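You operate a simulated robot arm through the tools that you are given. There is no shell and no other tool. Be economical: measure what you need, move in short steps, check, and stop when the job is done.

You run a simulated robot arm. Do the job below in one go: nothing can be reset, and whatever is moved stays where it is left.

Task
Swap the red plug for the green one and light the lamp.
Fine: socket two of the grey strip is off for the swap; the red plug ends on the green top.
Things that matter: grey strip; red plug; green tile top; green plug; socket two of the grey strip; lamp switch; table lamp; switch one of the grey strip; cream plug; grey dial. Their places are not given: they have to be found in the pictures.

It is judged by the outcome, as a careful person would: the job done as asked, and still so three seconds after it is handed in. It fails if anything else is knocked over, pushed out of place, dropped, spilled or broken.

Robot
A 6-joint arm with a two-finger parallel gripper, fixed in place. Base frame: the origin is at the foot of the arm, x ahead of it, y to its left, z up. Units: m, degrees, N and s.
With the tool pointing down near the work surface it reaches from about 0.14 to 0.84 m from the base axis. Its first joint turns from -166.0 to 166.0 degrees. Payload 3.91 kg.
The TCP is the grasp point between the finger pads, 0.03 m short of the fingertips. In the tool frame z runs along the fingers and y along their closing line. Largest opening 0.11 m; finger width 0.02, thickness 0.01; the body of the gripper, 0.048 by 0.112 m, starts 0.055 m behind the TCP.
Orientation is that of the tool frame in the base frame, as [roll, pitch, yaw] about the fixed x, y, z axes, in that order (R = Rz(yaw) Ry(pitch) Rx(roll)). With the fingers straight down and closing along the base's y, the tool's x points along the base's -x, its y along +y and its z along -z.

Tools
- The arm moves only by the tool jog_arm. Its argument "commands" is a list of rows, each a list of 7 numbers: the shift along the tool's x, y, z in m, then the turn, a rotation vector about the tool's x, y, z in degrees, then the gripper command, from -1 (shut) to 1 (fully open), values between in proportion. In form: [[tx, ty, tz, rx, ry, rz, grip], ...]. A call has 1 to 8 rows; each row shifts and turns the commanded pose from where the row before left it, along the tool's axes as they then stand. Each row takes 0.2 s and may step no farther than 0.05 m and 8.6 degrees from the row before; otherwise, or with a gripper value out of range, the whole call is refused. Where a pose cannot be reached the arm comes as near as it can. A force on the tool above 70 N (or 10 N above the force at the start of the call, whichever is more), or a blocked arm, ends the call early, and 0.2 s more pass. Each finger travels about 0.108 m/s and halts on what it meets, pressing with about 44 N; the grip force reading is that of the motor and also rises with nothing between the fingers. The clock runs only during rows and for 0.2 s after the last one: add rows that do not move to give the fingers time. The reply holds the time, the measured pose of the TCP, the force on the tool along the base axes, the opening and the grip force, in the units named above and with some noise, and new pictures: "pictures" is both (left out), scene, wrist or none.
- Cameras (640 x 400 px; columns grow to the right, rows downward): "scene" is fixed at [0.3996, -0.4997, 1.4904]; the picture's right is [-0.03, 1.00, 0.00], its down [0.55, 0.02, -0.84] and it looks along [-0.84, -0.03, -0.55] (base axes); focal length 214 px, centre (320, 200). "wrist" rides on the gripper at [0.077, 0.007, -0.114] in the tool frame; the picture's right is [-0.09, 1.00, 0.00], its down [-0.80, -0.07, -0.59] and it looks along [-0.59, -0.05, 0.80] (tool axes); focal length 270 px, centre (320, 200).
- slide_trunk(by): slides the trunk up (or, below 0, down) by that many m; the arm rides with it, the base frame stays. It gives what a move gives, with no picture.
- point_at(camera, pixels): for up to 12 pixels [column, row] of the newest picture of that camera ("zoom" is the newest enlarged one), the place [x, y, z] in the base frame of the surface seen there, good to about 0.002 m. The clock stands still meanwhile.
- inspect(camera, box): a new picture of the part [left, top, right, bottom] of that camera's present view, enlarged. The clock stands still meanwhile.
- job_done(): hands the job in; it is judged then, once.

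Keep the steps short. Do not move on a guess: measure, check each grasp and each placing, and mend mistakes. In all there are 80 turns and 200 pictures (those below and enlarged ones count). Leave the gripper open and the arm clear of the work at the hand-in unless told otherwise, and finish with a single line.

The tools are called after "Call:" by a JSON object that holds its "fn" and its "kwargs". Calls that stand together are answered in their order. jog_arm: Moves the arm, as the interface text tells. Its arguments: {"type":"object","properties":{"commands":{"type":"array"},"pictures":{"type":"string","enum":["both","scene","wrist","none"]}},"required":["commands"]} The other tools are called the same way: slide_trunk (by) slides the trunk up or down; point_at (camera, pixels) gives the place of the surface under pixels of a picture; inspect (camera, box) takes an enlarged picture of a part of a camera's view; job_done () hands the job in.

At the start:

```text
t: 0.0
ee_pos: [-0.0395, -0.3564, 1.3308]
tool_rot: [180.0, 0.1, 180.0]
ft_force: [0.1, 0.5, -0.4]
width: 0.1104
grasp_force: 0.0
trunk travel left (down, up): [-0.45, 0.09]
```

scene: 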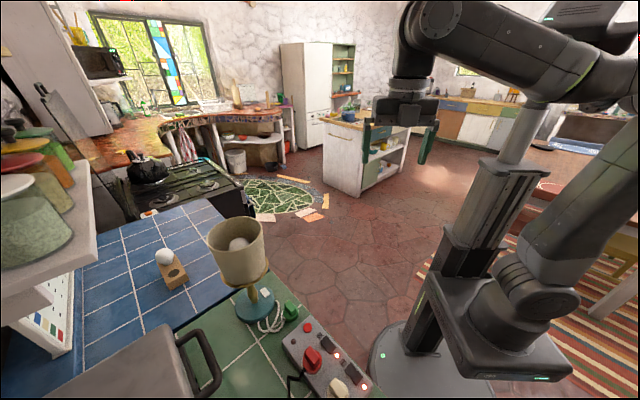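
wrist: 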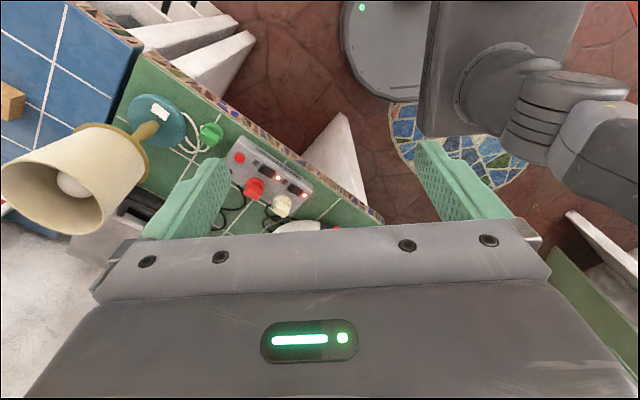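

I see the grey strip at about (325,360) in the scene with the red and cream plugs, the green plug at (290,310), and the lamp. I enlarge both views for detail.

Call:
{"fn": "inspect", "kwargs": {"camera": "scene", "box": [200, 260, 400, 400]}}

Call:
{"fn": "inspect", "kwargs": {"camera": "wrist", "box": [100, 80, 400, 260]}}

```text
2.86 times, centred on (300, 330) of scene
```

zoom: 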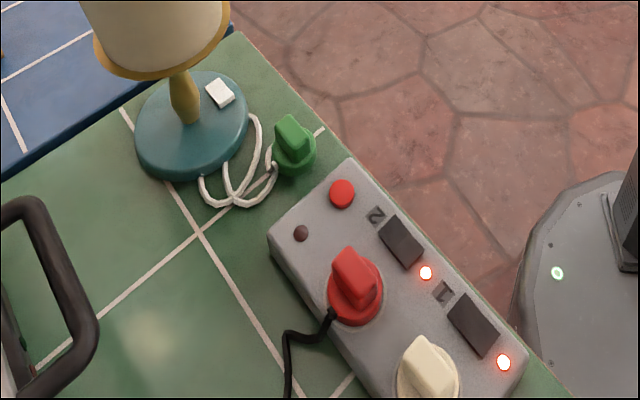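

```text
2.13 times, centred on (250, 170) of wrist
```

zoom: 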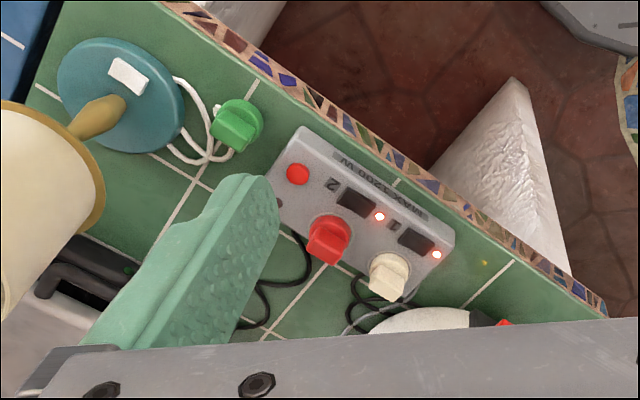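

I'll measure the parts in the wrist zoom (the newest) and the full scene.

Call:
{"fn": "point_at", "kwargs": {"camera": "zoom", "pixels": [[236, 120], [298, 174], [356, 201], [416, 240], [379, 216], [436, 254], [325, 240], [388, 275], [128, 75], [303, 128], [452, 235], [480, 300]]}}

Call:
{"fn": "point_at", "kwargs": {"camera": "scene", "pixels": [[290, 308], [307, 327], [325, 345], [348, 364], [312, 355], [336, 388], [265, 291], [255, 305], [237, 240], [290, 370], [294, 341], [310, 310]]}}

```text
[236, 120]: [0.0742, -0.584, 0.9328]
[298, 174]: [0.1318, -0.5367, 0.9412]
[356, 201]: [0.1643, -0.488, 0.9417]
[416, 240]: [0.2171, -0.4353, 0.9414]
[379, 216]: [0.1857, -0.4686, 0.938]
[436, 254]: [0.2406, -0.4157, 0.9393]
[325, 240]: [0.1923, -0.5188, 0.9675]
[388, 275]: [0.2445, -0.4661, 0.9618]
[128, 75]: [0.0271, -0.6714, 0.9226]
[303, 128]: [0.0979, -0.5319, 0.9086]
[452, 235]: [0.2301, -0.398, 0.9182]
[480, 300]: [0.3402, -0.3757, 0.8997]
```

```text
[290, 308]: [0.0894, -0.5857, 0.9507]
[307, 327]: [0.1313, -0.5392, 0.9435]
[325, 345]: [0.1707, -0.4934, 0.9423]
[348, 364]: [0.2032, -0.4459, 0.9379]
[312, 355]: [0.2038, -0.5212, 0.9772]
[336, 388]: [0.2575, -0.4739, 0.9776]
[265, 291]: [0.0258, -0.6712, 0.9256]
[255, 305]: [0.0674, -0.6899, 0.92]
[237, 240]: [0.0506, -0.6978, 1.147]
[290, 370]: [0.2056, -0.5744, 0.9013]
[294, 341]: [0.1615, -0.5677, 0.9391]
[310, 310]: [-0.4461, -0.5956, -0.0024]
```

Strip runs at about 45° in the base frame, top at z≈0.94. I move to a hover nearer to it, staying clear of the lamp, to get a close look.

Call:
{"fn": "jog_arm", "kwargs": {"commands": [[-0.038, -0.02, 0.02, 0, 0, 0, 1], [-0.038, -0.02, 0.02, 0, 0, 0, 1], [-0.038, -0.02, 0.02, 0, 0, 0, 1], [-0.038, -0.02, 0.02, 0, 0, 0, 1], [-0.02, -0.02, 0.02, 0, 0, 0, 1], [0, 0, 0, 0, 0, 0, 1]]}}

```text
t: 1.4
ee_pos: [0.1304, -0.4563, 1.2283]
tool_rot: [180.0, 0.1, -180.0]
ft_force: [0.0, 0.8, 0.1]
width: 0.11
grasp_force: 0.1
trunk travel left (down, up): [-0.45, 0.09]
```

scene: 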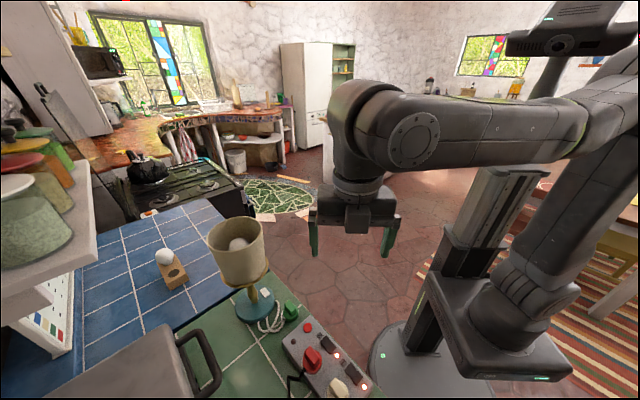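
wrist: 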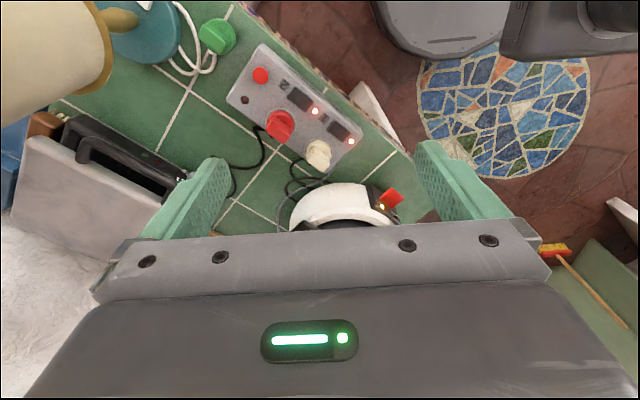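

The wrist view shows the strip at (295,110), plus a toaster and a white appliance. I enlarge for handles and switches.

Call:
{"fn": "inspect", "kwargs": {"camera": "wrist", "box": [190, 10, 370, 190]}}

Call:
{"fn": "inspect", "kwargs": {"camera": "wrist", "box": [20, 80, 420, 240]}}

```text
2.22 times, centred on (280, 100) of wrist
```

zoom: 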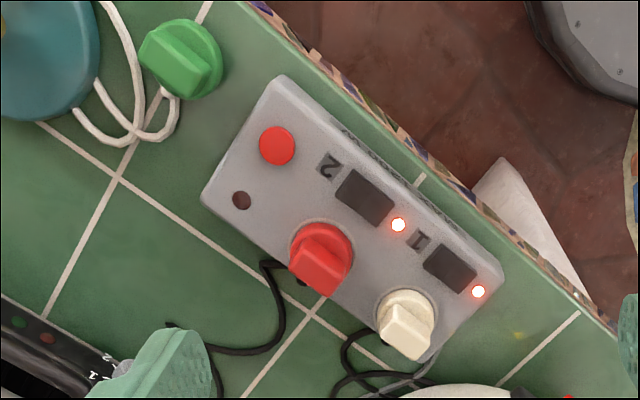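

```text
1.60 times, centred on (220, 160) of wrist
```

zoom: 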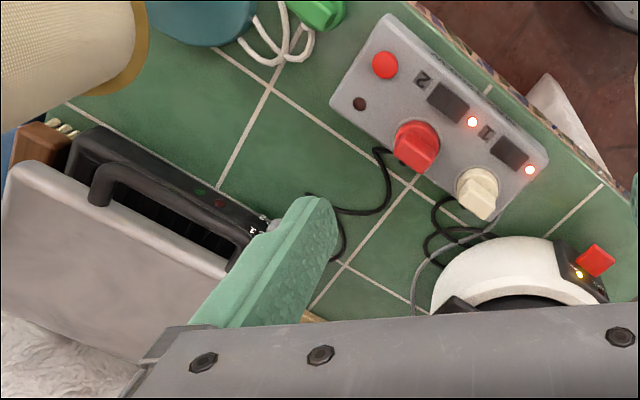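

Next I turn the tool 45° so its closing line runs along the strip, and come lower over switch two.

Call:
{"fn": "jog_arm", "kwargs": {"commands": [[0, 0, 0, 0, 0, 7.5, 1], [0, 0, 0, 0, 0, 7.5, 1], [0, 0, 0, 0, 0, 7.5, 1], [0, 0, 0, 0, 0, 7.5, 1], [0, 0, 0, 0, 0, 7.5, 1], [0, 0, 0, 0, 0, 7.5, 1], [-0.025, 0.0, 0.04, 0, 0, 0, 1], [-0.025, 0.003, 0.04, 0, 0, 0, 1]]}}

Call:
{"fn": "inspect", "kwargs": {"camera": "wrist", "box": [160, 60, 480, 260]}}

```text
t: 3.2
ee_pos: [0.1696, -0.4904, 1.1519]
tool_rot: [-180.0, -0.1, 134.9]
ft_force: [0.5, 0.2, -0.3]
width: 0.1101
grasp_force: 0.1
trunk travel left (down, up): [-0.45, 0.09]
```

scene: 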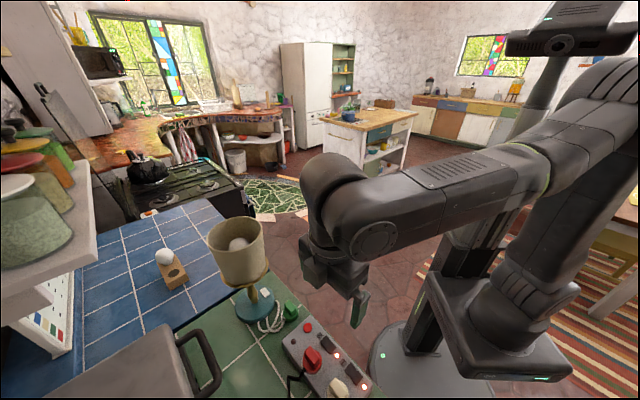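
wrist: 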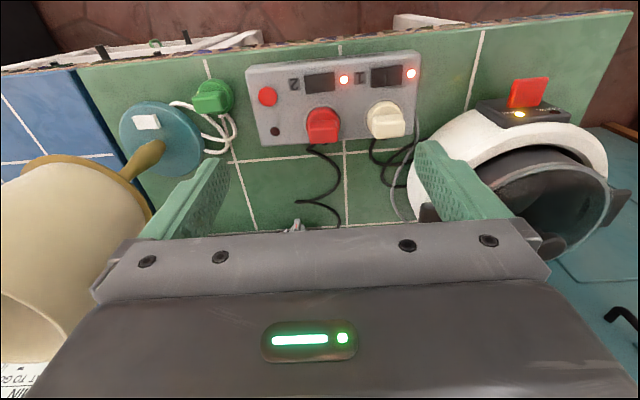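

```text
2.00 times, centred on (320, 160) of wrist
```

zoom: 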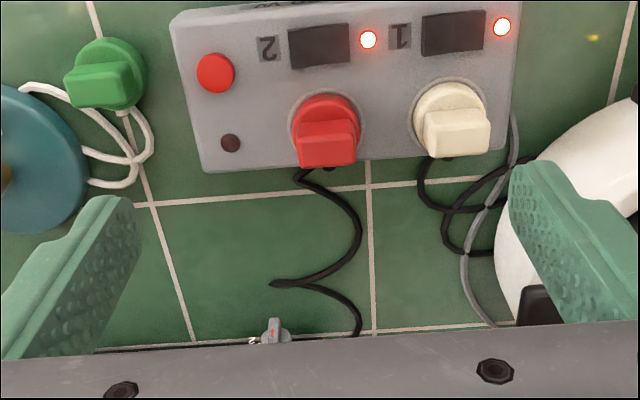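

The plug ridges lie along the strip. Before pressing I look at the switch closely and measure it from here.

Call:
{"fn": "inspect", "kwargs": {"camera": "wrist", "box": [240, 50, 420, 150]}}

Call:
{"fn": "point_at", "kwargs": {"camera": "wrist", "pixels": [[308, 83], [320, 83], [331, 83], [319, 75], [319, 91], [344, 79], [212, 92], [323, 130], [386, 118], [210, 104], [275, 132], [268, 97]]}}

```text
3.56 times, centred on (330, 100) of wrist
```

zoom: 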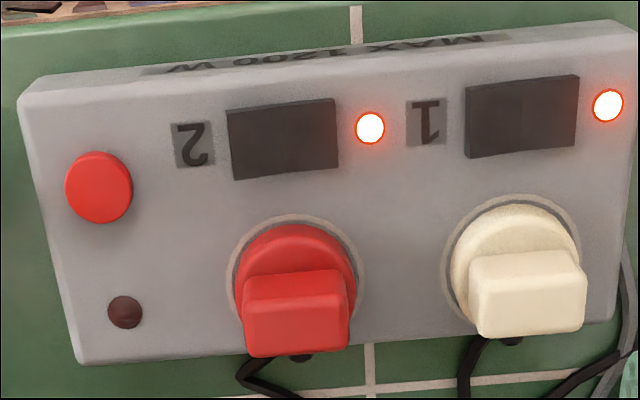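

```text
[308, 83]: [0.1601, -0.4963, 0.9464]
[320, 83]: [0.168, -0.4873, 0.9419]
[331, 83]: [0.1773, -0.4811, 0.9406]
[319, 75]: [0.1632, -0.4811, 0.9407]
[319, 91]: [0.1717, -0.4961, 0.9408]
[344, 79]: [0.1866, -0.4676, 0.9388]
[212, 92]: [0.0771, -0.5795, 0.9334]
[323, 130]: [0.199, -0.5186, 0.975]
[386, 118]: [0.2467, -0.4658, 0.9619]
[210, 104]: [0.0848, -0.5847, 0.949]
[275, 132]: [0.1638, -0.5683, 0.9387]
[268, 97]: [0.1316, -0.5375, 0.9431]
```

Rocker two's end by the "2" sits higher (0.946 vs 0.941), so off = press that end. I shut the fingers and come down to 1.5 cm over it.

Call:
{"fn": "jog_arm", "kwargs": {"commands": [[0, 0, 0, 0, 0, 0, -1], [0.0028, -0.0136, 0, 0, 0, 0, -1], [0, 0, 0.04, 0, 0, 0, -1], [0, 0, 0.04, 0, 0, 0, -1], [0, 0, 0.04, 0, 0, 0, -1], [0, 0, 0.038, 0, 0, 0, -1], [0, 0, 0, 0, 0, 0, -1]]}}

Call:
{"fn": "inspect", "kwargs": {"camera": "wrist", "box": [220, 80, 420, 230]}}

```text
t: 4.8
ee_pos: [0.1566, -0.4981, 0.9917]
tool_rot: [180.0, 0.0, 135.0]
ft_force: [-0.3, 0.2, 0.9]
width: 0.0
grasp_force: 37.4
trunk travel left (down, up): [-0.45, 0.09]
```

scene: 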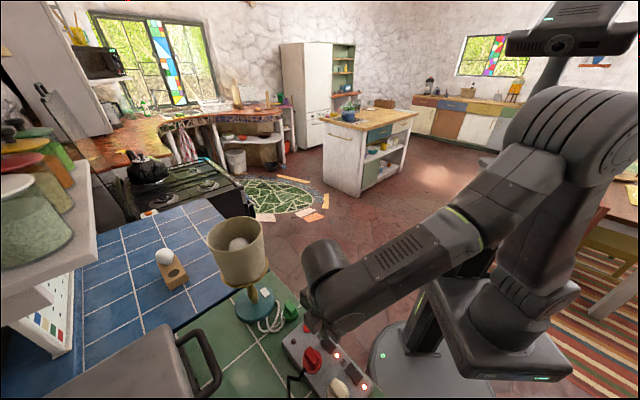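
wrist: 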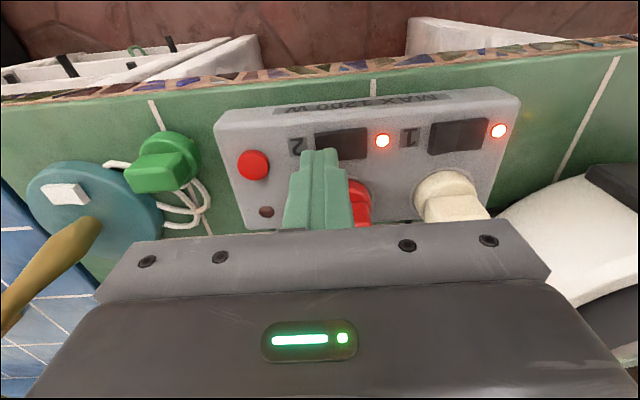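

```text
2.67 times, centred on (320, 155) of wrist
```

zoom: 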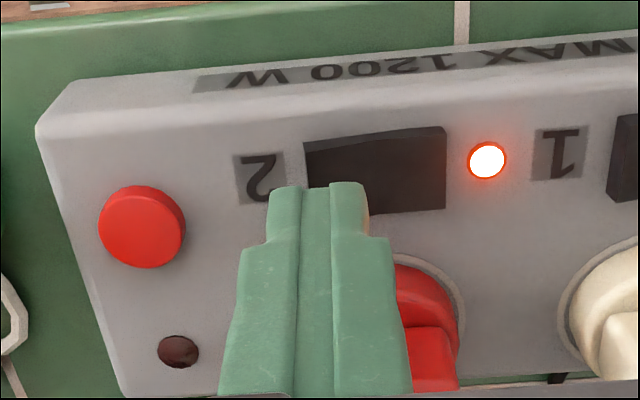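

The tip is just left of the rocker end; I shift 4 mm along the strip and press down in small steps.

Call:
{"fn": "jog_arm", "kwargs": {"commands": [[0, 0.004, 0.008, 0, 0, 0, -1], [0, 0, 0.004, 0, 0, 0, -1], [0, 0, 0.003, 0, 0, 0, -1], [0, 0, 0.003, 0, 0, 0, -1], [0, 0, 0.002, 0, 0, 0, -1]], "pictures": "none"}}

Call:
{"fn": "inspect", "kwargs": {"camera": "wrist", "box": [220, 80, 420, 230]}}

```text
t: 6.0
ee_pos: [0.1588, -0.494, 0.9742]
tool_rot: [-179.9, 0.1, 135.0]
ft_force: [-2.6, -3.1, 12.1]
width: 0.0
grasp_force: 37.8
trunk travel left (down, up): [-0.45, 0.09]
```

```text
2.67 times, centred on (320, 155) of wrist
```

zoom: 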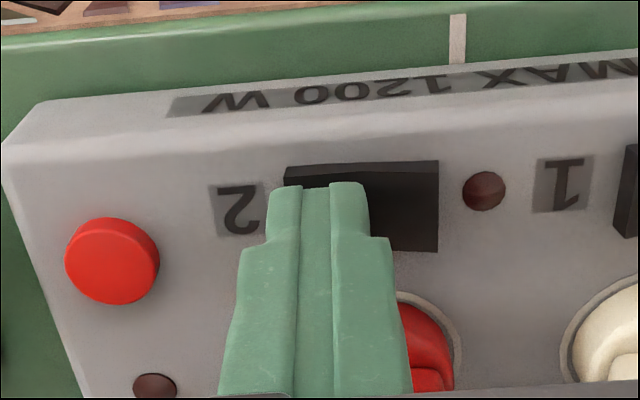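

LED two is dark: socket two is off. I rise and turn the tool another 90° with the fingers opening, so they'll close across the plug ridges with the camera away from the lamp.

Call:
{"fn": "jog_arm", "kwargs": {"commands": [[0, 0, -0.04, 0, 0, 0, -1], [0, 0, -0.05, 0, 0, 0, -1], [0, 0, -0.04, 0, 0, 8.5, 0], [0, 0, 0, 0, 0, 8.5, 0], [0, 0, 0, 0, 0, 8.5, 0], [0, 0, 0, 0, 0, 8.5, 0], [0, 0, 0, 0, 0, 8.5, 0], [0, 0, 0, 0, 0, 8.5, 0]], "pictures": "none"}}

Call:
{"fn": "jog_arm", "kwargs": {"commands": [[0, 0, 0, 0, 0, 8.5, 0], [0, 0, 0, 0, 0, 8.5, 0], [0, 0, 0, 0, 0, 8.5, 0], [0, 0, 0, 0, 0, 8.5, 0], [0, 0, 0, 0, 0, 5, 0], [0, 0, 0, 0, 0, 0, 0]]}}

```text
t: 7.8
ee_pos: [0.1607, -0.4939, 1.102]
tool_rot: [-179.9, -0.1, 83.8]
ft_force: [0.7, -0.6, -0.1]
width: 0.0551
grasp_force: 0.0
trunk travel left (down, up): [-0.45, 0.09]
```

```text
t: 9.2
ee_pos: [0.1597, -0.4939, 1.1019]
tool_rot: [179.9, 0.1, 44.9]
ft_force: [0.2, 0.0, -0.2]
width: 0.0547
grasp_force: 0.0
trunk travel left (down, up): [-0.45, 0.09]
```

scene: 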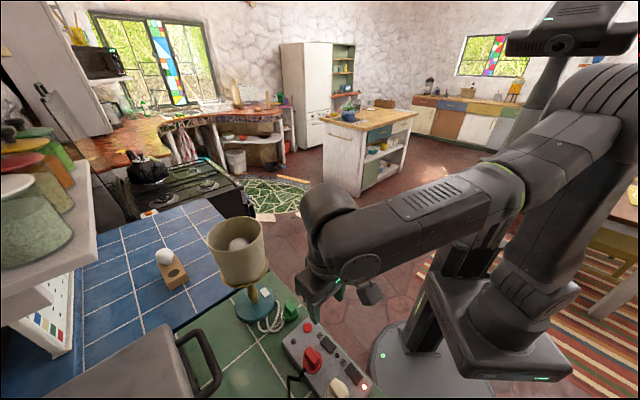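
wrist: 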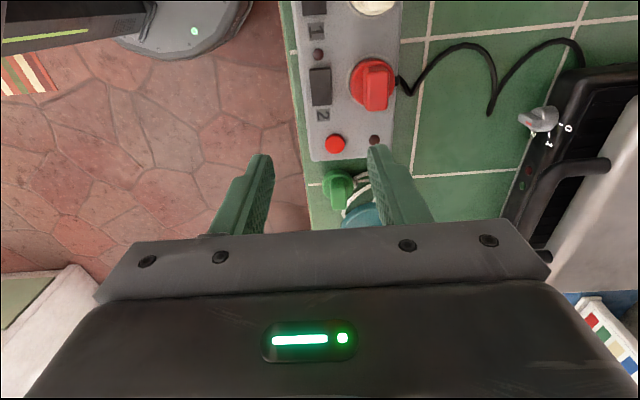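

Now I measure the red plug's ridge (371,85).

Call:
{"fn": "inspect", "kwargs": {"camera": "wrist", "box": [290, 40, 450, 140]}}

```text
4.00 times, centred on (370, 90) of wrist
```

zoom: 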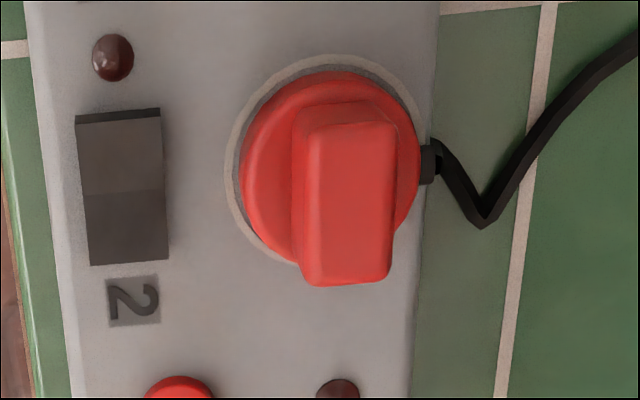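

Call:
{"fn": "point_at", "kwargs": {"camera": "zoom", "pixels": [[315, 140], [385, 140], [318, 265], [380, 265], [350, 200], [265, 180], [410, 180], [435, 160], [300, 68], [285, 255], [350, 130], [350, 270]]}}

```text
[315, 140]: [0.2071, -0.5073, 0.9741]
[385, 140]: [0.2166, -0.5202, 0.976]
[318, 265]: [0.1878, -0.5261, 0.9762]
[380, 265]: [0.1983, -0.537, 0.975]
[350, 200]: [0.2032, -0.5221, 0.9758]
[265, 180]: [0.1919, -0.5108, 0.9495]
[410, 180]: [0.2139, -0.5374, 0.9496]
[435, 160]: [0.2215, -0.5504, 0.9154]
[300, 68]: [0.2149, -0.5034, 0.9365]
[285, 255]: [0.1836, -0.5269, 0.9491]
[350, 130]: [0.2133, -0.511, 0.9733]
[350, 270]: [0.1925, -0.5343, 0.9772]
```

The ridge centre is (0.2025,-0.5225), top z 0.976, disc top 0.950, along 45°. I move over it and down to just above.

Call:
{"fn": "jog_arm", "kwargs": {"commands": [[0.005, 0.025, 0, 0, 0, 0, 0], [0.005, 0.0255, 0, 0, 0, 0, 0], [0, 0, 0.04, 0, 0, 0, 0], [0, 0, 0.035, 0, 0, 0, 0], [0, 0, 0, 0, 0, 0, 0]], "pictures": "wrist"}}

Call:
{"fn": "inspect", "kwargs": {"camera": "wrist", "box": [220, 90, 420, 230]}}

```text
t: 10.4
ee_pos: [0.2025, -0.5219, 1.027]
tool_rot: [-180.0, 0.1, 45.0]
ft_force: [1.1, -0.5, 0.3]
width: 0.0552
grasp_force: 0.1
trunk travel left (down, up): [-0.45, 0.09]
```

wrist: 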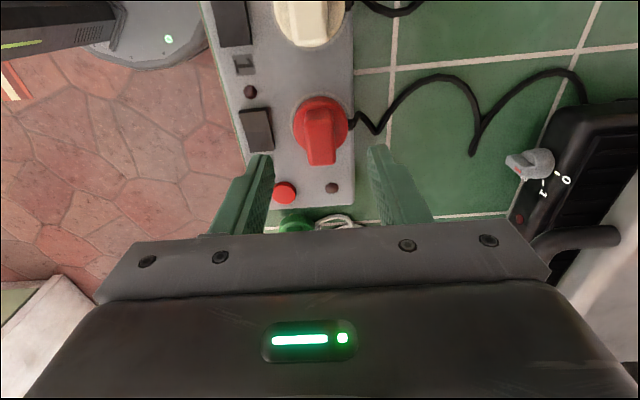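

```text
2.86 times, centred on (320, 160) of wrist
```

zoom: 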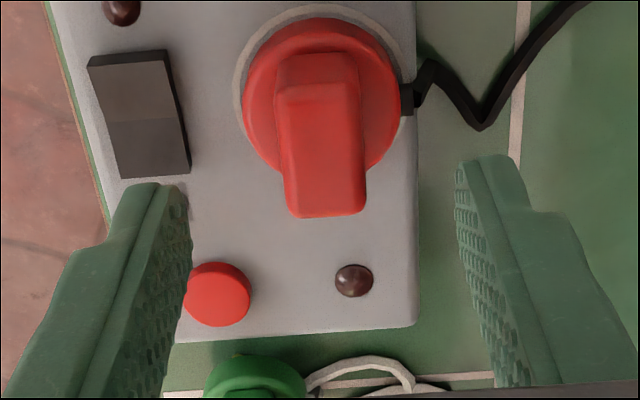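

The ridge sits between the fingers. I go down 4.4 cm and close.

Call:
{"fn": "jog_arm", "kwargs": {"commands": [[0, 0, 0.022, 0, 0, 0, 0], [0, 0, 0.021, 0, 0, 0, 0], [0, 0, 0, 0, 0, 0, 0], [0, 0, 0, 0, 0, 0, -1], [0, 0, 0, 0, 0, 0, -1], [0, 0, 0, 0, 0, 0, -1]], "pictures": "wrist"}}

Call:
{"fn": "inspect", "kwargs": {"camera": "wrist", "box": [220, 90, 420, 230]}}

```text
t: 11.8
ee_pos: [0.2039, -0.5235, 0.9843]
tool_rot: [180.0, 0.0, 45.0]
ft_force: [-0.2, 0.2, -0.1]
width: 0.0192
grasp_force: 43.7
trunk travel left (down, up): [-0.45, 0.09]
```

wrist: 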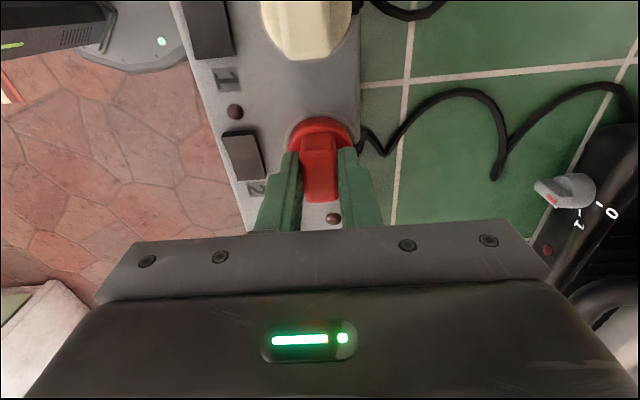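

```text
2.86 times, centred on (320, 160) of wrist
```

zoom: 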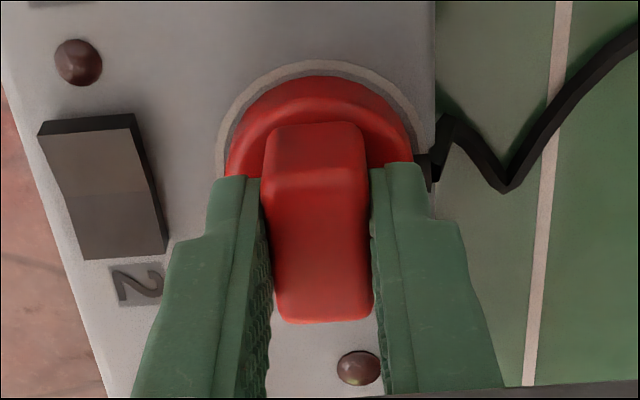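

Firm grip (0.019 m). Seated TCP is (0.2039,-0.5235,0.984). Pull straight up.

Call:
{"fn": "jog_arm", "kwargs": {"commands": [[0, 0, -0.006, 0, 0, 0, -1], [0, 0, -0.006, 0, 0, 0, -1], [0, 0, -0.008, 0, 0, 0, -1], [0, 0, -0.01, 0, 0, 0, -1], [0, 0, -0.02, 0, 0, 0, -1], [0, 0, 0, 0, 0, 0, -1]]}}

```text
t: 13.2
ee_pos: [0.2023, -0.5228, 1.0355]
tool_rot: [180.0, 0.0, 45.1]
ft_force: [-0.4, -0.3, -1.5]
width: 0.0192
grasp_force: 44.2
trunk travel left (down, up): [-0.45, 0.09]
```

scene: 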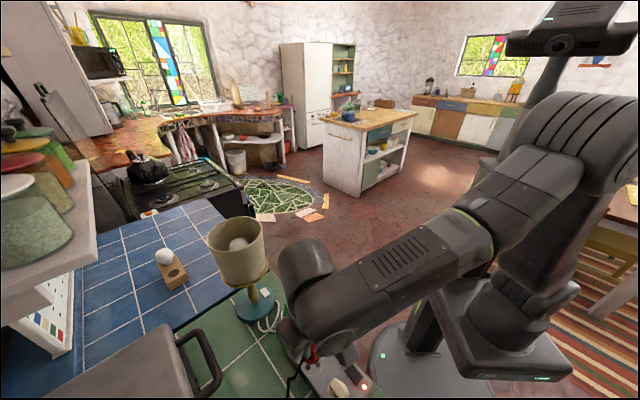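
wrist: 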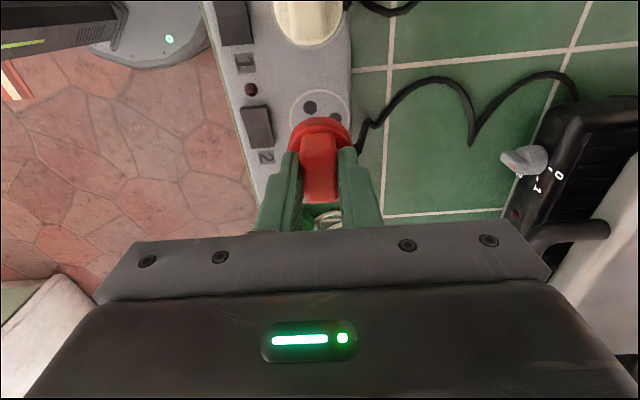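

The plug is out and the socket's holes show. I measure the free tiles between the strip and the grill for placing it.

Call:
{"fn": "point_at", "kwargs": {"camera": "wrist", "pixels": [[350, 40], [430, 130], [470, 180], [400, 180], [430, 215], [512, 215], [545, 130], [575, 95], [525, 160], [309, 107], [472, 143], [590, 230]]}}

Call:
{"fn": "inspect", "kwargs": {"camera": "wrist", "box": [220, 60, 420, 230]}}

```text
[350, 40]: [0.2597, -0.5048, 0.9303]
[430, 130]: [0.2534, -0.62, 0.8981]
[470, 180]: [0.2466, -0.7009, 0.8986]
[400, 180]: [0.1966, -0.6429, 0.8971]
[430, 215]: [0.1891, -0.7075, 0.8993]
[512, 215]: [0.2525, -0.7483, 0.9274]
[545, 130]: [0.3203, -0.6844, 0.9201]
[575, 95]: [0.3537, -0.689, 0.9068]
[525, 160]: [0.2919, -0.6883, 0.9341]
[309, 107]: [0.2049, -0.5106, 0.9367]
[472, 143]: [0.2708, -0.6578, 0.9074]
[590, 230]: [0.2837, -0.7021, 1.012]
```

```text
2.35 times, centred on (320, 145) of wrist
```

zoom: 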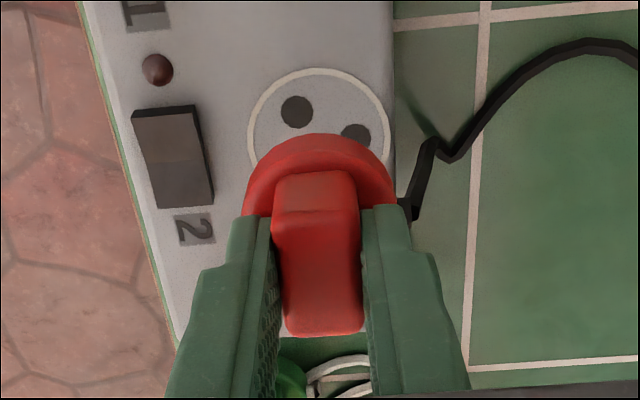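

Free tile around (0.233,-0.615), between strip and grill. I carry the plug there at this height, then lower gently.

Call:
{"fn": "jog_arm", "kwargs": {"commands": [[0, 0.03, 0, 0, 0, 0, -1], [-0.013, 0.03, 0, 0, 0, 0, -1], [-0.03, 0.027, 0, 0, 0, 0, -1], [0, 0, 0.02, 0, 0, 0, -1], [0, 0, 0.02, 0, 0, 0, -1], [0, 0, 0.01, 0, 0, 0, -1], [0, 0, 0, 0, 0, 0, -1]]}}

Call:
{"fn": "inspect", "kwargs": {"camera": "wrist", "box": [220, 60, 420, 230]}}

```text
t: 14.8
ee_pos: [0.2334, -0.6151, 0.9839]
tool_rot: [-180.0, 0.0, 45.0]
ft_force: [-0.1, 0.3, -0.6]
width: 0.0188
grasp_force: 44.1
trunk travel left (down, up): [-0.45, 0.09]
```

scene: 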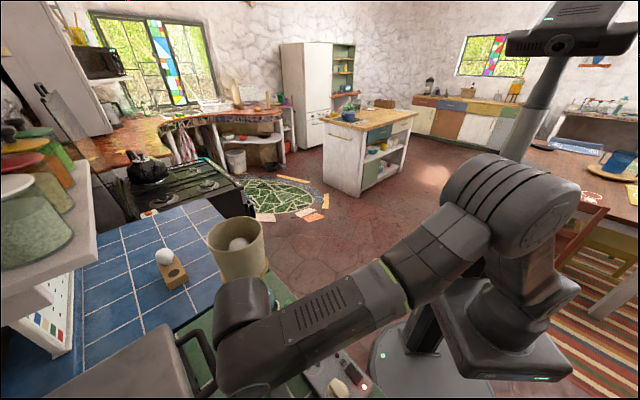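
wrist: 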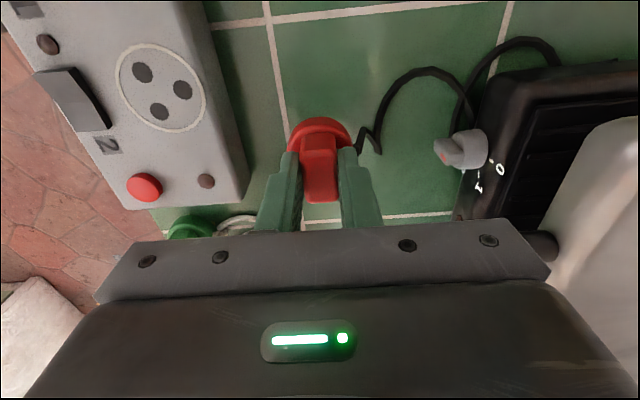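

```text
2.35 times, centred on (320, 145) of wrist
```

zoom: 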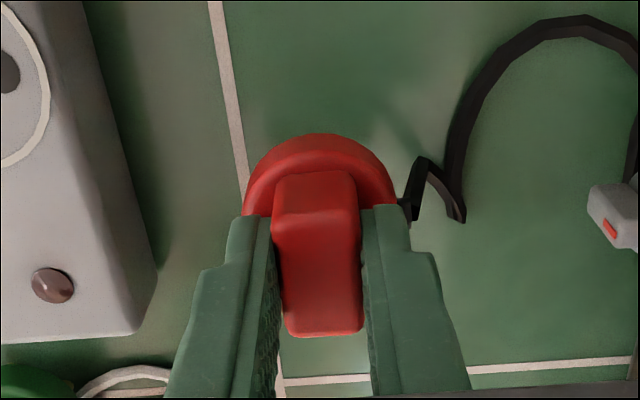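

The socket has three holes, so orientation matters for green. I note the hole positions, then lower red slowly to the tile.

Call:
{"fn": "point_at", "kwargs": {"camera": "wrist", "pixels": [[142, 72], [182, 90], [158, 112], [118, 70], [204, 106], [143, 45], [176, 131], [460, 190]]}}

Call:
{"fn": "jog_arm", "kwargs": {"commands": [[0, 0, 0.005, 0, 0, 0, -1], [0, 0, 0.004, 0, 0, 0, -1], [0, 0, 0.003, 0, 0, 0, -1], [0, 0, 0.002, 0, 0, 0, -1], [0, 0, 0, 0, 0, 0, -1]], "pictures": "wrist"}}

```text
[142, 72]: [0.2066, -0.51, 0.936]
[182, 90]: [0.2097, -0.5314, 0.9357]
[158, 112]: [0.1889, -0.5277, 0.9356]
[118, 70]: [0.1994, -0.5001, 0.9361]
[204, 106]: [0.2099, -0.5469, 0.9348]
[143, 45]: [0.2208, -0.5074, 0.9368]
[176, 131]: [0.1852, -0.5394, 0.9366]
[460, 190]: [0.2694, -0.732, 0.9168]
```

```text
t: 16.0
ee_pos: [0.2338, -0.615, 0.9703]
tool_rot: [180.0, 0.0, 45.0]
ft_force: [-0.5, 0.0, -1.0]
width: 0.0192
grasp_force: 43.7
trunk travel left (down, up): [-0.45, 0.09]
```

wrist: 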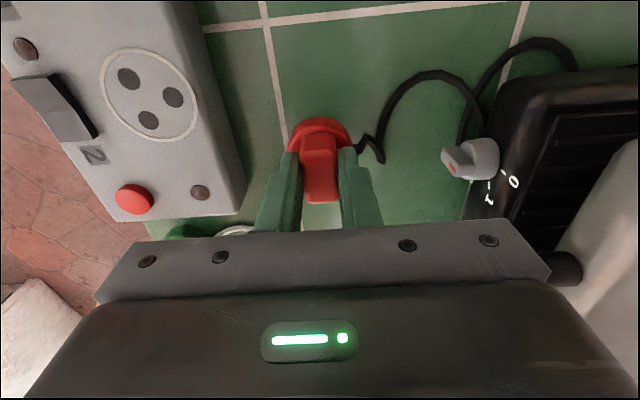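

No contact yet (force ~0). I lower further in small steps.

Call:
{"fn": "jog_arm", "kwargs": {"commands": [[0, 0, 0.003, 0, 0, 0, -1], [0, 0, 0.002, 0, 0, 0, -1], [0, 0, 0.002, 0, 0, 0, -1], [0, 0, 0, 0, 0, 0, -1]], "pictures": "none"}}

```text
t: 17.0
ee_pos: [0.2333, -0.6143, 0.9637]
tool_rot: [180.0, -0.1, 45.0]
ft_force: [0.5, 0.1, -1.3]
width: 0.0192
grasp_force: 44.3
trunk travel left (down, up): [-0.45, 0.09]
```

Call:
{"fn": "jog_arm", "kwargs": {"commands": [[0, 0, 0.002, 0, 0, 0, -1], [0, 0, 0.002, 0, 0, 0, -1], [0, 0, 0.002, 0, 0, 0, -1], [0, 0, 0, 0, 0, 0, -1]], "pictures": "wrist"}}

Call:
{"fn": "inspect", "kwargs": {"camera": "wrist", "box": [220, 60, 420, 230]}}

```text
t: 18.0
ee_pos: [0.2344, -0.6149, 0.9585]
tool_rot: [179.9, 0.1, 45.0]
ft_force: [2.7, -1.3, 9.6]
width: 0.0191
grasp_force: 44.3
trunk travel left (down, up): [-0.45, 0.09]
```

wrist: 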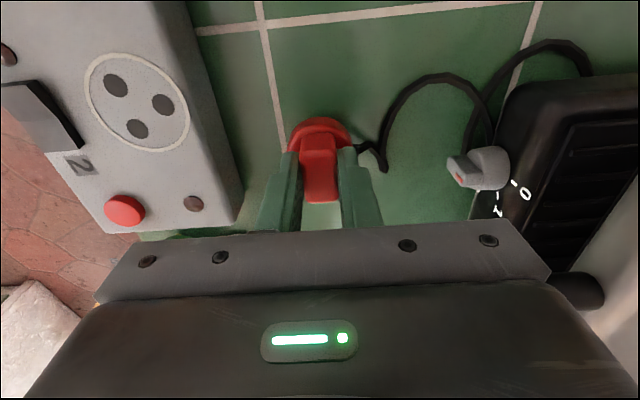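

```text
2.35 times, centred on (320, 145) of wrist
```

zoom: 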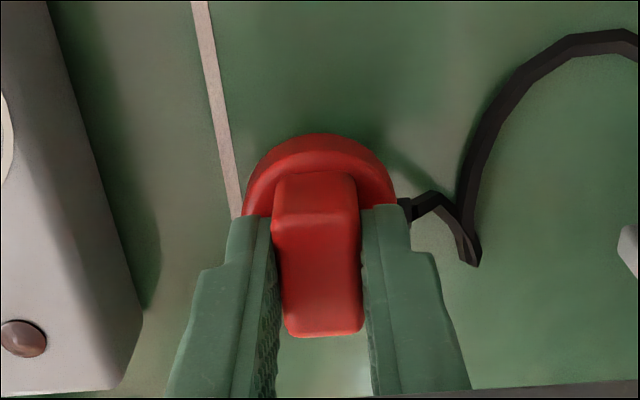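

Contact at z 0.9585 (9.6 N): it rests on the tile. I release and rise straight up.

Call:
{"fn": "jog_arm", "kwargs": {"commands": [[0, 0, 0, 0, 0, 0, -0.3], [0, 0, 0, 0, 0, 0, 0], [0, 0, 0, 0, 0, 0, 0], [0, 0, -0.03, 0, 0, 0, 0], [0, 0, -0.04, 0, 0, 0, 0], [0, 0, -0.04, 0, 0, 0, 0], [0, 0, 0, 0, 0, 0, 0]]}}

```text
t: 19.6
ee_pos: [0.2335, -0.6153, 1.0667]
tool_rot: [-180.0, -0.1, 45.0]
ft_force: [0.7, 0.1, -0.1]
width: 0.055
grasp_force: 0.0
trunk travel left (down, up): [-0.45, 0.09]
```

scene: 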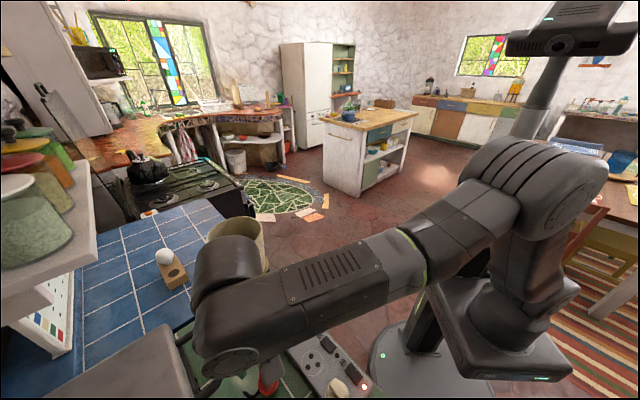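
wrist: 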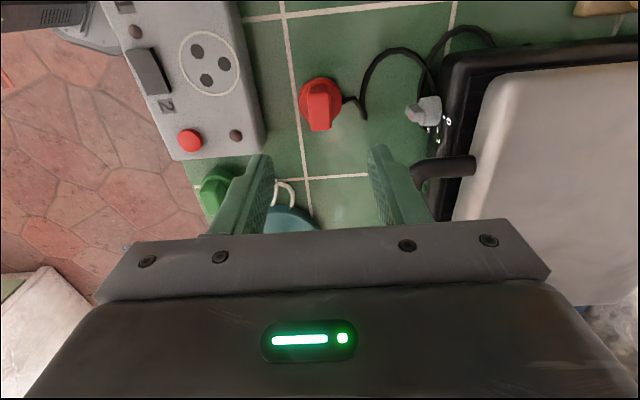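

Red stands steady on the green tile. Now I move sideways to look at the green plug.

Call:
{"fn": "jog_arm", "kwargs": {"commands": [[0, -0.04, -0.02, 0, 0, 0, 0], [0, -0.04, -0.01, 0, 0, 0, 0], [0.02, -0.046, 0, 0, 0, 0, 0], [0, 0, 0, 0, 0, 0, 0]], "pictures": "wrist"}}

Call:
{"fn": "inspect", "kwargs": {"camera": "wrist", "box": [240, 90, 440, 230]}}

```text
refused: row 3 steps farther than a row can; nothing moved
```

```text
2.86 times, centred on (340, 160) of wrist
```

zoom: 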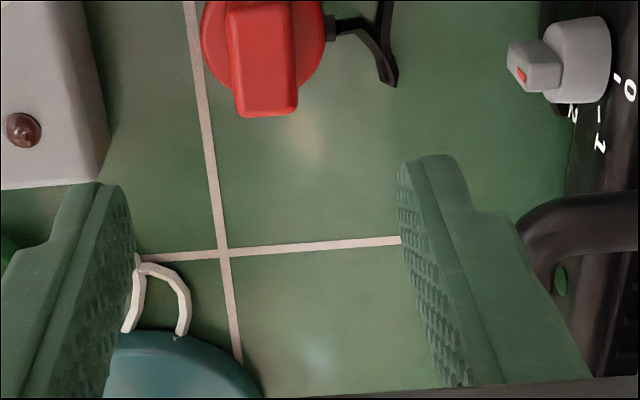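

That was refused for step size; I send it again with smaller steps.

Call:
{"fn": "jog_arm", "kwargs": {"commands": [[0, -0.04, -0.02, 0, 0, 0, 0], [0, -0.04, -0.01, 0, 0, 0, 0], [0, -0.046, 0, 0, 0, 0, 0], [0.02, 0, 0, 0, 0, 0, 0], [0, 0, 0, 0, 0, 0, 0]], "pictures": "wrist"}}

Call:
{"fn": "inspect", "kwargs": {"camera": "wrist", "box": [240, 90, 440, 230]}}

```text
t: 20.8
ee_pos: [0.1582, -0.5105, 1.0976]
tool_rot: [180.0, 0.0, 45.0]
ft_force: [-0.1, 0.5, 0.6]
width: 0.0547
grasp_force: 0.1
trunk travel left (down, up): [-0.45, 0.09]
```

wrist: 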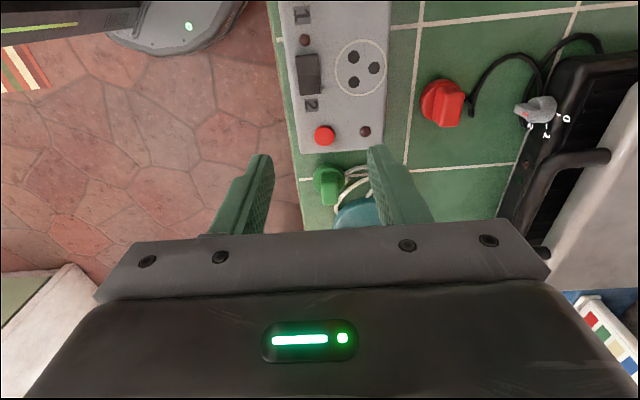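

```text
2.86 times, centred on (340, 160) of wrist
```

zoom: 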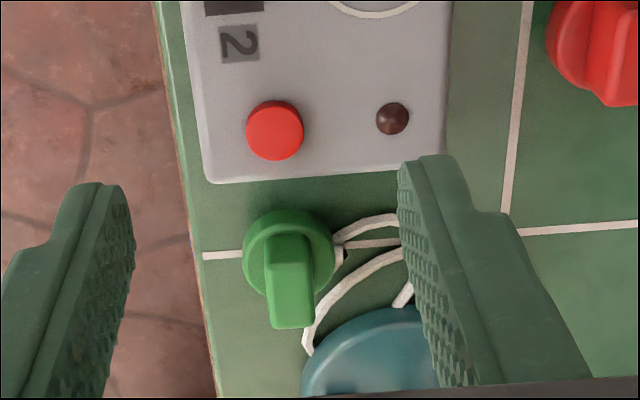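

The cord leaves the green plug on the same side (+v) as red's did. I measure its ridge.

Call:
{"fn": "point_at", "kwargs": {"camera": "zoom", "pixels": [[271, 250], [308, 250], [275, 318], [308, 318], [290, 250], [290, 318], [290, 285], [255, 260], [325, 260], [289, 220], [338, 255], [400, 395]]}}

Call:
{"fn": "inspect", "kwargs": {"camera": "wrist", "box": [300, 155, 380, 215]}}

```text
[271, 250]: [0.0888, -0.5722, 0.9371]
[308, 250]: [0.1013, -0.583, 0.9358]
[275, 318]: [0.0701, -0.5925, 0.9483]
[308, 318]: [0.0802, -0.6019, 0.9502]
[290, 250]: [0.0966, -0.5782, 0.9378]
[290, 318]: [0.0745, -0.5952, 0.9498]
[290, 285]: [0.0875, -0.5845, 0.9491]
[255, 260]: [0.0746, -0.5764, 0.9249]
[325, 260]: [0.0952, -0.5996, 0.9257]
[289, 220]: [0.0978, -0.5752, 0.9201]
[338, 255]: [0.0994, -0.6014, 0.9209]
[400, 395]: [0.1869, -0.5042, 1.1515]
```

```text
6.67 times, centred on (340, 185) of wrist
```

zoom: 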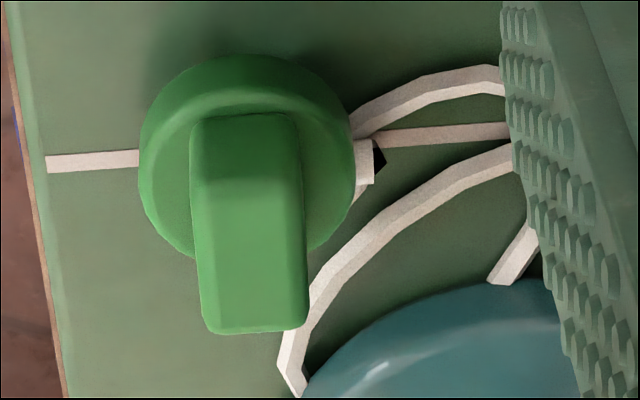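

Call:
{"fn": "point_at", "kwargs": {"camera": "zoom", "pixels": [[205, 190], [295, 190], [212, 320], [298, 320], [250, 190], [253, 320], [205, 255], [297, 255], [250, 255], [375, 160], [150, 160], [340, 160]]}}

```text
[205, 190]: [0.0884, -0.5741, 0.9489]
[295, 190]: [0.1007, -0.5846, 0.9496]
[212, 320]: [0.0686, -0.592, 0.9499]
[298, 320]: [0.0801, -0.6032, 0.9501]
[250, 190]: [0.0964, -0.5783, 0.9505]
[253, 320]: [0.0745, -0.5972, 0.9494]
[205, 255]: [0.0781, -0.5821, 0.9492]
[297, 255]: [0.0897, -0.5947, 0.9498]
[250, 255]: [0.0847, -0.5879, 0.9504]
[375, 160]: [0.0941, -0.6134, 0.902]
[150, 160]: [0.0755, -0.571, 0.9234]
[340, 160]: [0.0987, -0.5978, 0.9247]
```

Green ridge: centre (0.087,-0.5845), top z 0.950, yaw about 42°. Before approaching I check the lamp shade's clearance from the scene.

Call:
{"fn": "jog_arm", "kwargs": {"commands": [[0, 0, 0, 0, 0, 3, -0.2]], "pictures": "scene"}}

Call:
{"fn": "inspect", "kwargs": {"camera": "scene", "box": [180, 190, 380, 400]}}

```text
t: 21.2
ee_pos: [0.1588, -0.5109, 1.0978]
tool_rot: [-180.0, 0.0, 42.0]
ft_force: [0.7, -0.7, -0.1]
width: 0.044
grasp_force: 0.0
trunk travel left (down, up): [-0.45, 0.09]
```

scene: 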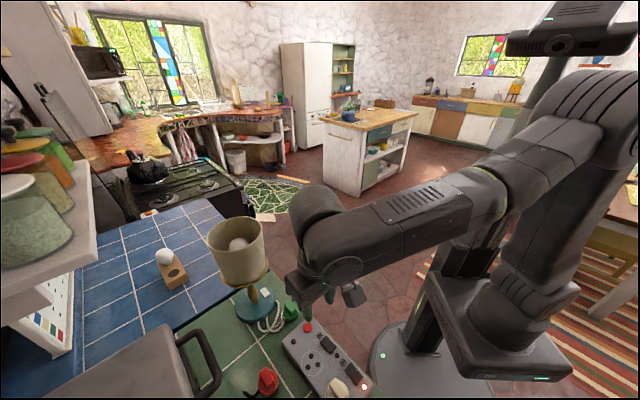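

```text
1.90 times, centred on (280, 295) of scene
```

zoom: 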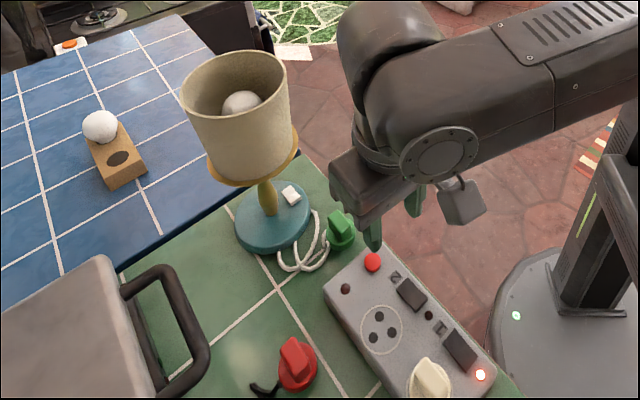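

Call:
{"fn": "point_at", "kwargs": {"camera": "zoom", "pixels": [[288, 90], [297, 150], [285, 70], [240, 120], [184, 100], [240, 183], [210, 165], [268, 205], [308, 225], [236, 230], [300, 200], [265, 50]]}}

```text
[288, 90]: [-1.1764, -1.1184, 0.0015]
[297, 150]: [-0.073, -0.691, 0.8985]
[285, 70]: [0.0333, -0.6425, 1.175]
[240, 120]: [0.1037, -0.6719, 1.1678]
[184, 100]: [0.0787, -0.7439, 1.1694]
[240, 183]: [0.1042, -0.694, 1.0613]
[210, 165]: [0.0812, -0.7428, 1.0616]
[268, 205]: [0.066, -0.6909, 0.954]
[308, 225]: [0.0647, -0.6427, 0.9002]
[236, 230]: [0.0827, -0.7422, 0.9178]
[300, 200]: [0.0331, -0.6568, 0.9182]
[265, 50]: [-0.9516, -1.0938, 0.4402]
```

Shade: axis ≈(0.055,-0.692), radius ≈0.06, z 1.055–1.2. I measure the wrist housings relative to the TCP to know whether they clear it.

Call:
{"fn": "point_at", "kwargs": {"camera": "zoom", "pixels": [[345, 170], [335, 175], [362, 215], [360, 140], [345, 90], [340, 30], [385, 60], [400, 155], [440, 155], [380, 180], [360, 110], [440, 30]]}}

```text
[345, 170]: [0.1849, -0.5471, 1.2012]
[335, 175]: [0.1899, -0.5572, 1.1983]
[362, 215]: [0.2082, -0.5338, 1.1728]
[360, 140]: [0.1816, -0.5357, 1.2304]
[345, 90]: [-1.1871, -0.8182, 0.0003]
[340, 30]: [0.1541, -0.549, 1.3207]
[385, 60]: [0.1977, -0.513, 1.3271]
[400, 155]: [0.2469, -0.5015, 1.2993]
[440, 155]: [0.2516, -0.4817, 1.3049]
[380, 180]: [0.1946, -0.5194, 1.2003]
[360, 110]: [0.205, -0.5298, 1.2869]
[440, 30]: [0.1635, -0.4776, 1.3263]
```

The wrist housing would pass within ~5 mm of the shade if upright, so I tilt the tool 10° away from the lamp (about the closing line), descend here, then slide over towards the green plug.

Call:
{"fn": "jog_arm", "kwargs": {"commands": [[0, 0, 0, 0, -5, 0, -0.2], [0, 0, 0, 0, -5, 0, -0.2], [0.0081, 0, 0.0458, 0, 0, 0, -0.2], [0.0081, 0, 0.0458, 0, 0, 0, -0.2], [-0.0327, 0.0022, 0.0058, 0, 0, 0, -0.2], [-0.0227, 0.0015, 0.004, 0, 0, 0, -0.2], [0, 0, 0, 0, 0, 0, -0.2]]}}

Call:
{"fn": "inspect", "kwargs": {"camera": "wrist", "box": [220, 90, 420, 230]}}

Call:
{"fn": "inspect", "kwargs": {"camera": "scene", "box": [180, 190, 380, 400]}}

```text
t: 22.8
ee_pos: [0.1186, -0.5509, 1.0055]
tool_rot: [-179.9, 10.0, 42.0]
ft_force: [-0.4, 0.8, -0.1]
width: 0.0438
grasp_force: 0.3
trunk travel left (down, up): [-0.45, 0.09]
```

scene: 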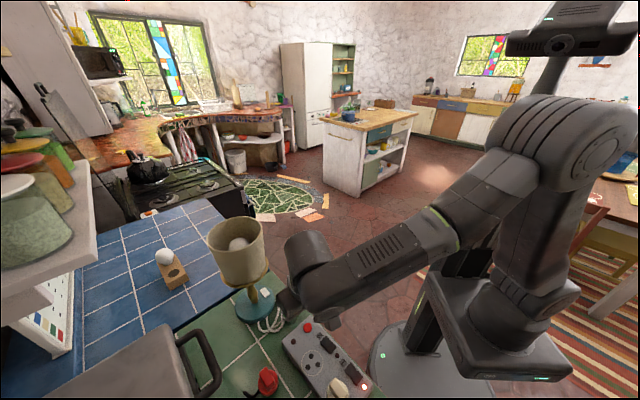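
wrist: 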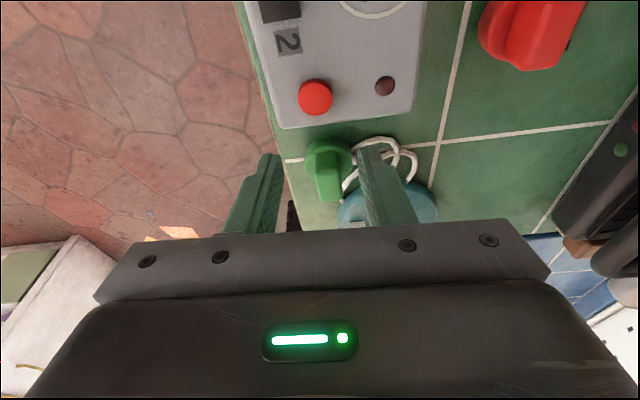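

```text
2.86 times, centred on (320, 160) of wrist
```

zoom: 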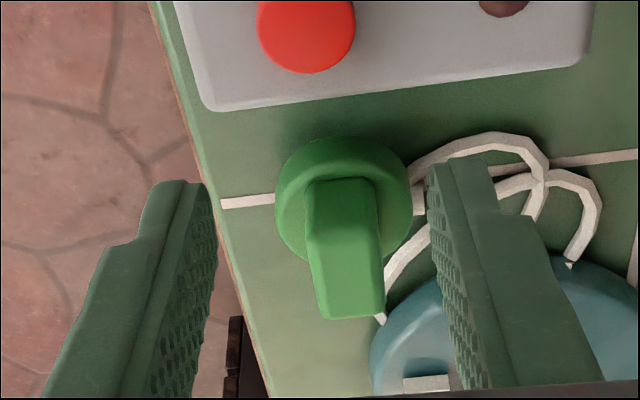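

```text
1.90 times, centred on (280, 295) of scene
```

zoom: 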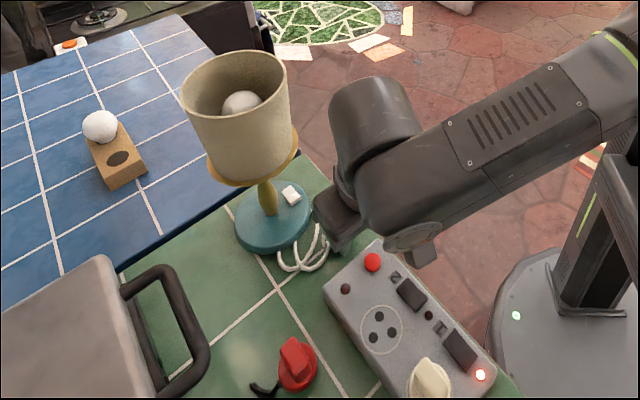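

Clear of the shade. I re-measure the ridge from this closer view.

Call:
{"fn": "point_at", "kwargs": {"camera": "zoom", "pixels": [[313, 210], [314, 245], [372, 200], [375, 250], [322, 308], [380, 308], [343, 250], [340, 195], [350, 308], [283, 205], [404, 205], [345, 145]]}}

Call:
{"fn": "inspect", "kwargs": {"camera": "wrist", "box": [290, 125, 370, 215]}}

```text
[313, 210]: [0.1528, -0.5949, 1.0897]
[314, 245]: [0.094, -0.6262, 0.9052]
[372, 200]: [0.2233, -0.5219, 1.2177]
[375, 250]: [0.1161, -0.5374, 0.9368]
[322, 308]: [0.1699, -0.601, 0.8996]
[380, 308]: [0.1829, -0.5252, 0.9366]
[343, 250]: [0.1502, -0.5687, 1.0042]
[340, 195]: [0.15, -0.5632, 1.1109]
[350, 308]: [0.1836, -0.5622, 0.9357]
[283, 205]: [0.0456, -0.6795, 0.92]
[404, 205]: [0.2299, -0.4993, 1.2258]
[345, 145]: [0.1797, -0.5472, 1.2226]
```

```text
4.44 times, centred on (330, 170) of wrist
```

zoom: 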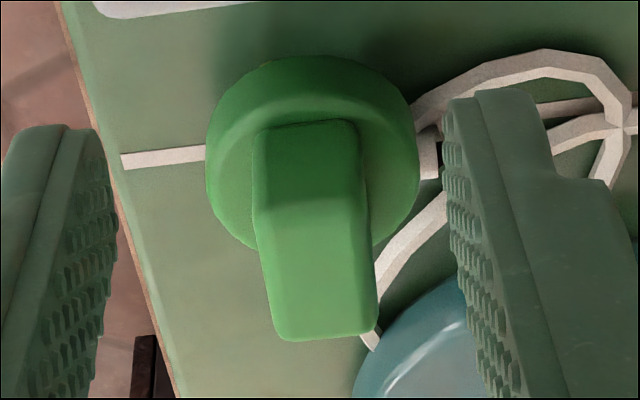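

Those points were read off the scene zoom; now the newest zoom is the wrist one.

Call:
{"fn": "point_at", "kwargs": {"camera": "zoom", "pixels": [[262, 210], [355, 205], [275, 325], [368, 322], [308, 210], [320, 325], [262, 260], [362, 260], [212, 160], [412, 160], [440, 160], [230, 160]]}}

```text
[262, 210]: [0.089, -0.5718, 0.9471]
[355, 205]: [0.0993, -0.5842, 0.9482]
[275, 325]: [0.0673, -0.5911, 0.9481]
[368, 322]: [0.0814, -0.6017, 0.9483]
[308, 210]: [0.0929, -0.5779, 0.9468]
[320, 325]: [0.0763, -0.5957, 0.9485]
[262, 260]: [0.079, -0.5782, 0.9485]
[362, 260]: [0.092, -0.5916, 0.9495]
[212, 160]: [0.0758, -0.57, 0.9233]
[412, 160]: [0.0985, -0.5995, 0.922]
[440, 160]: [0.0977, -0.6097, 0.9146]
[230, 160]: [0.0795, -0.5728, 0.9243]
```

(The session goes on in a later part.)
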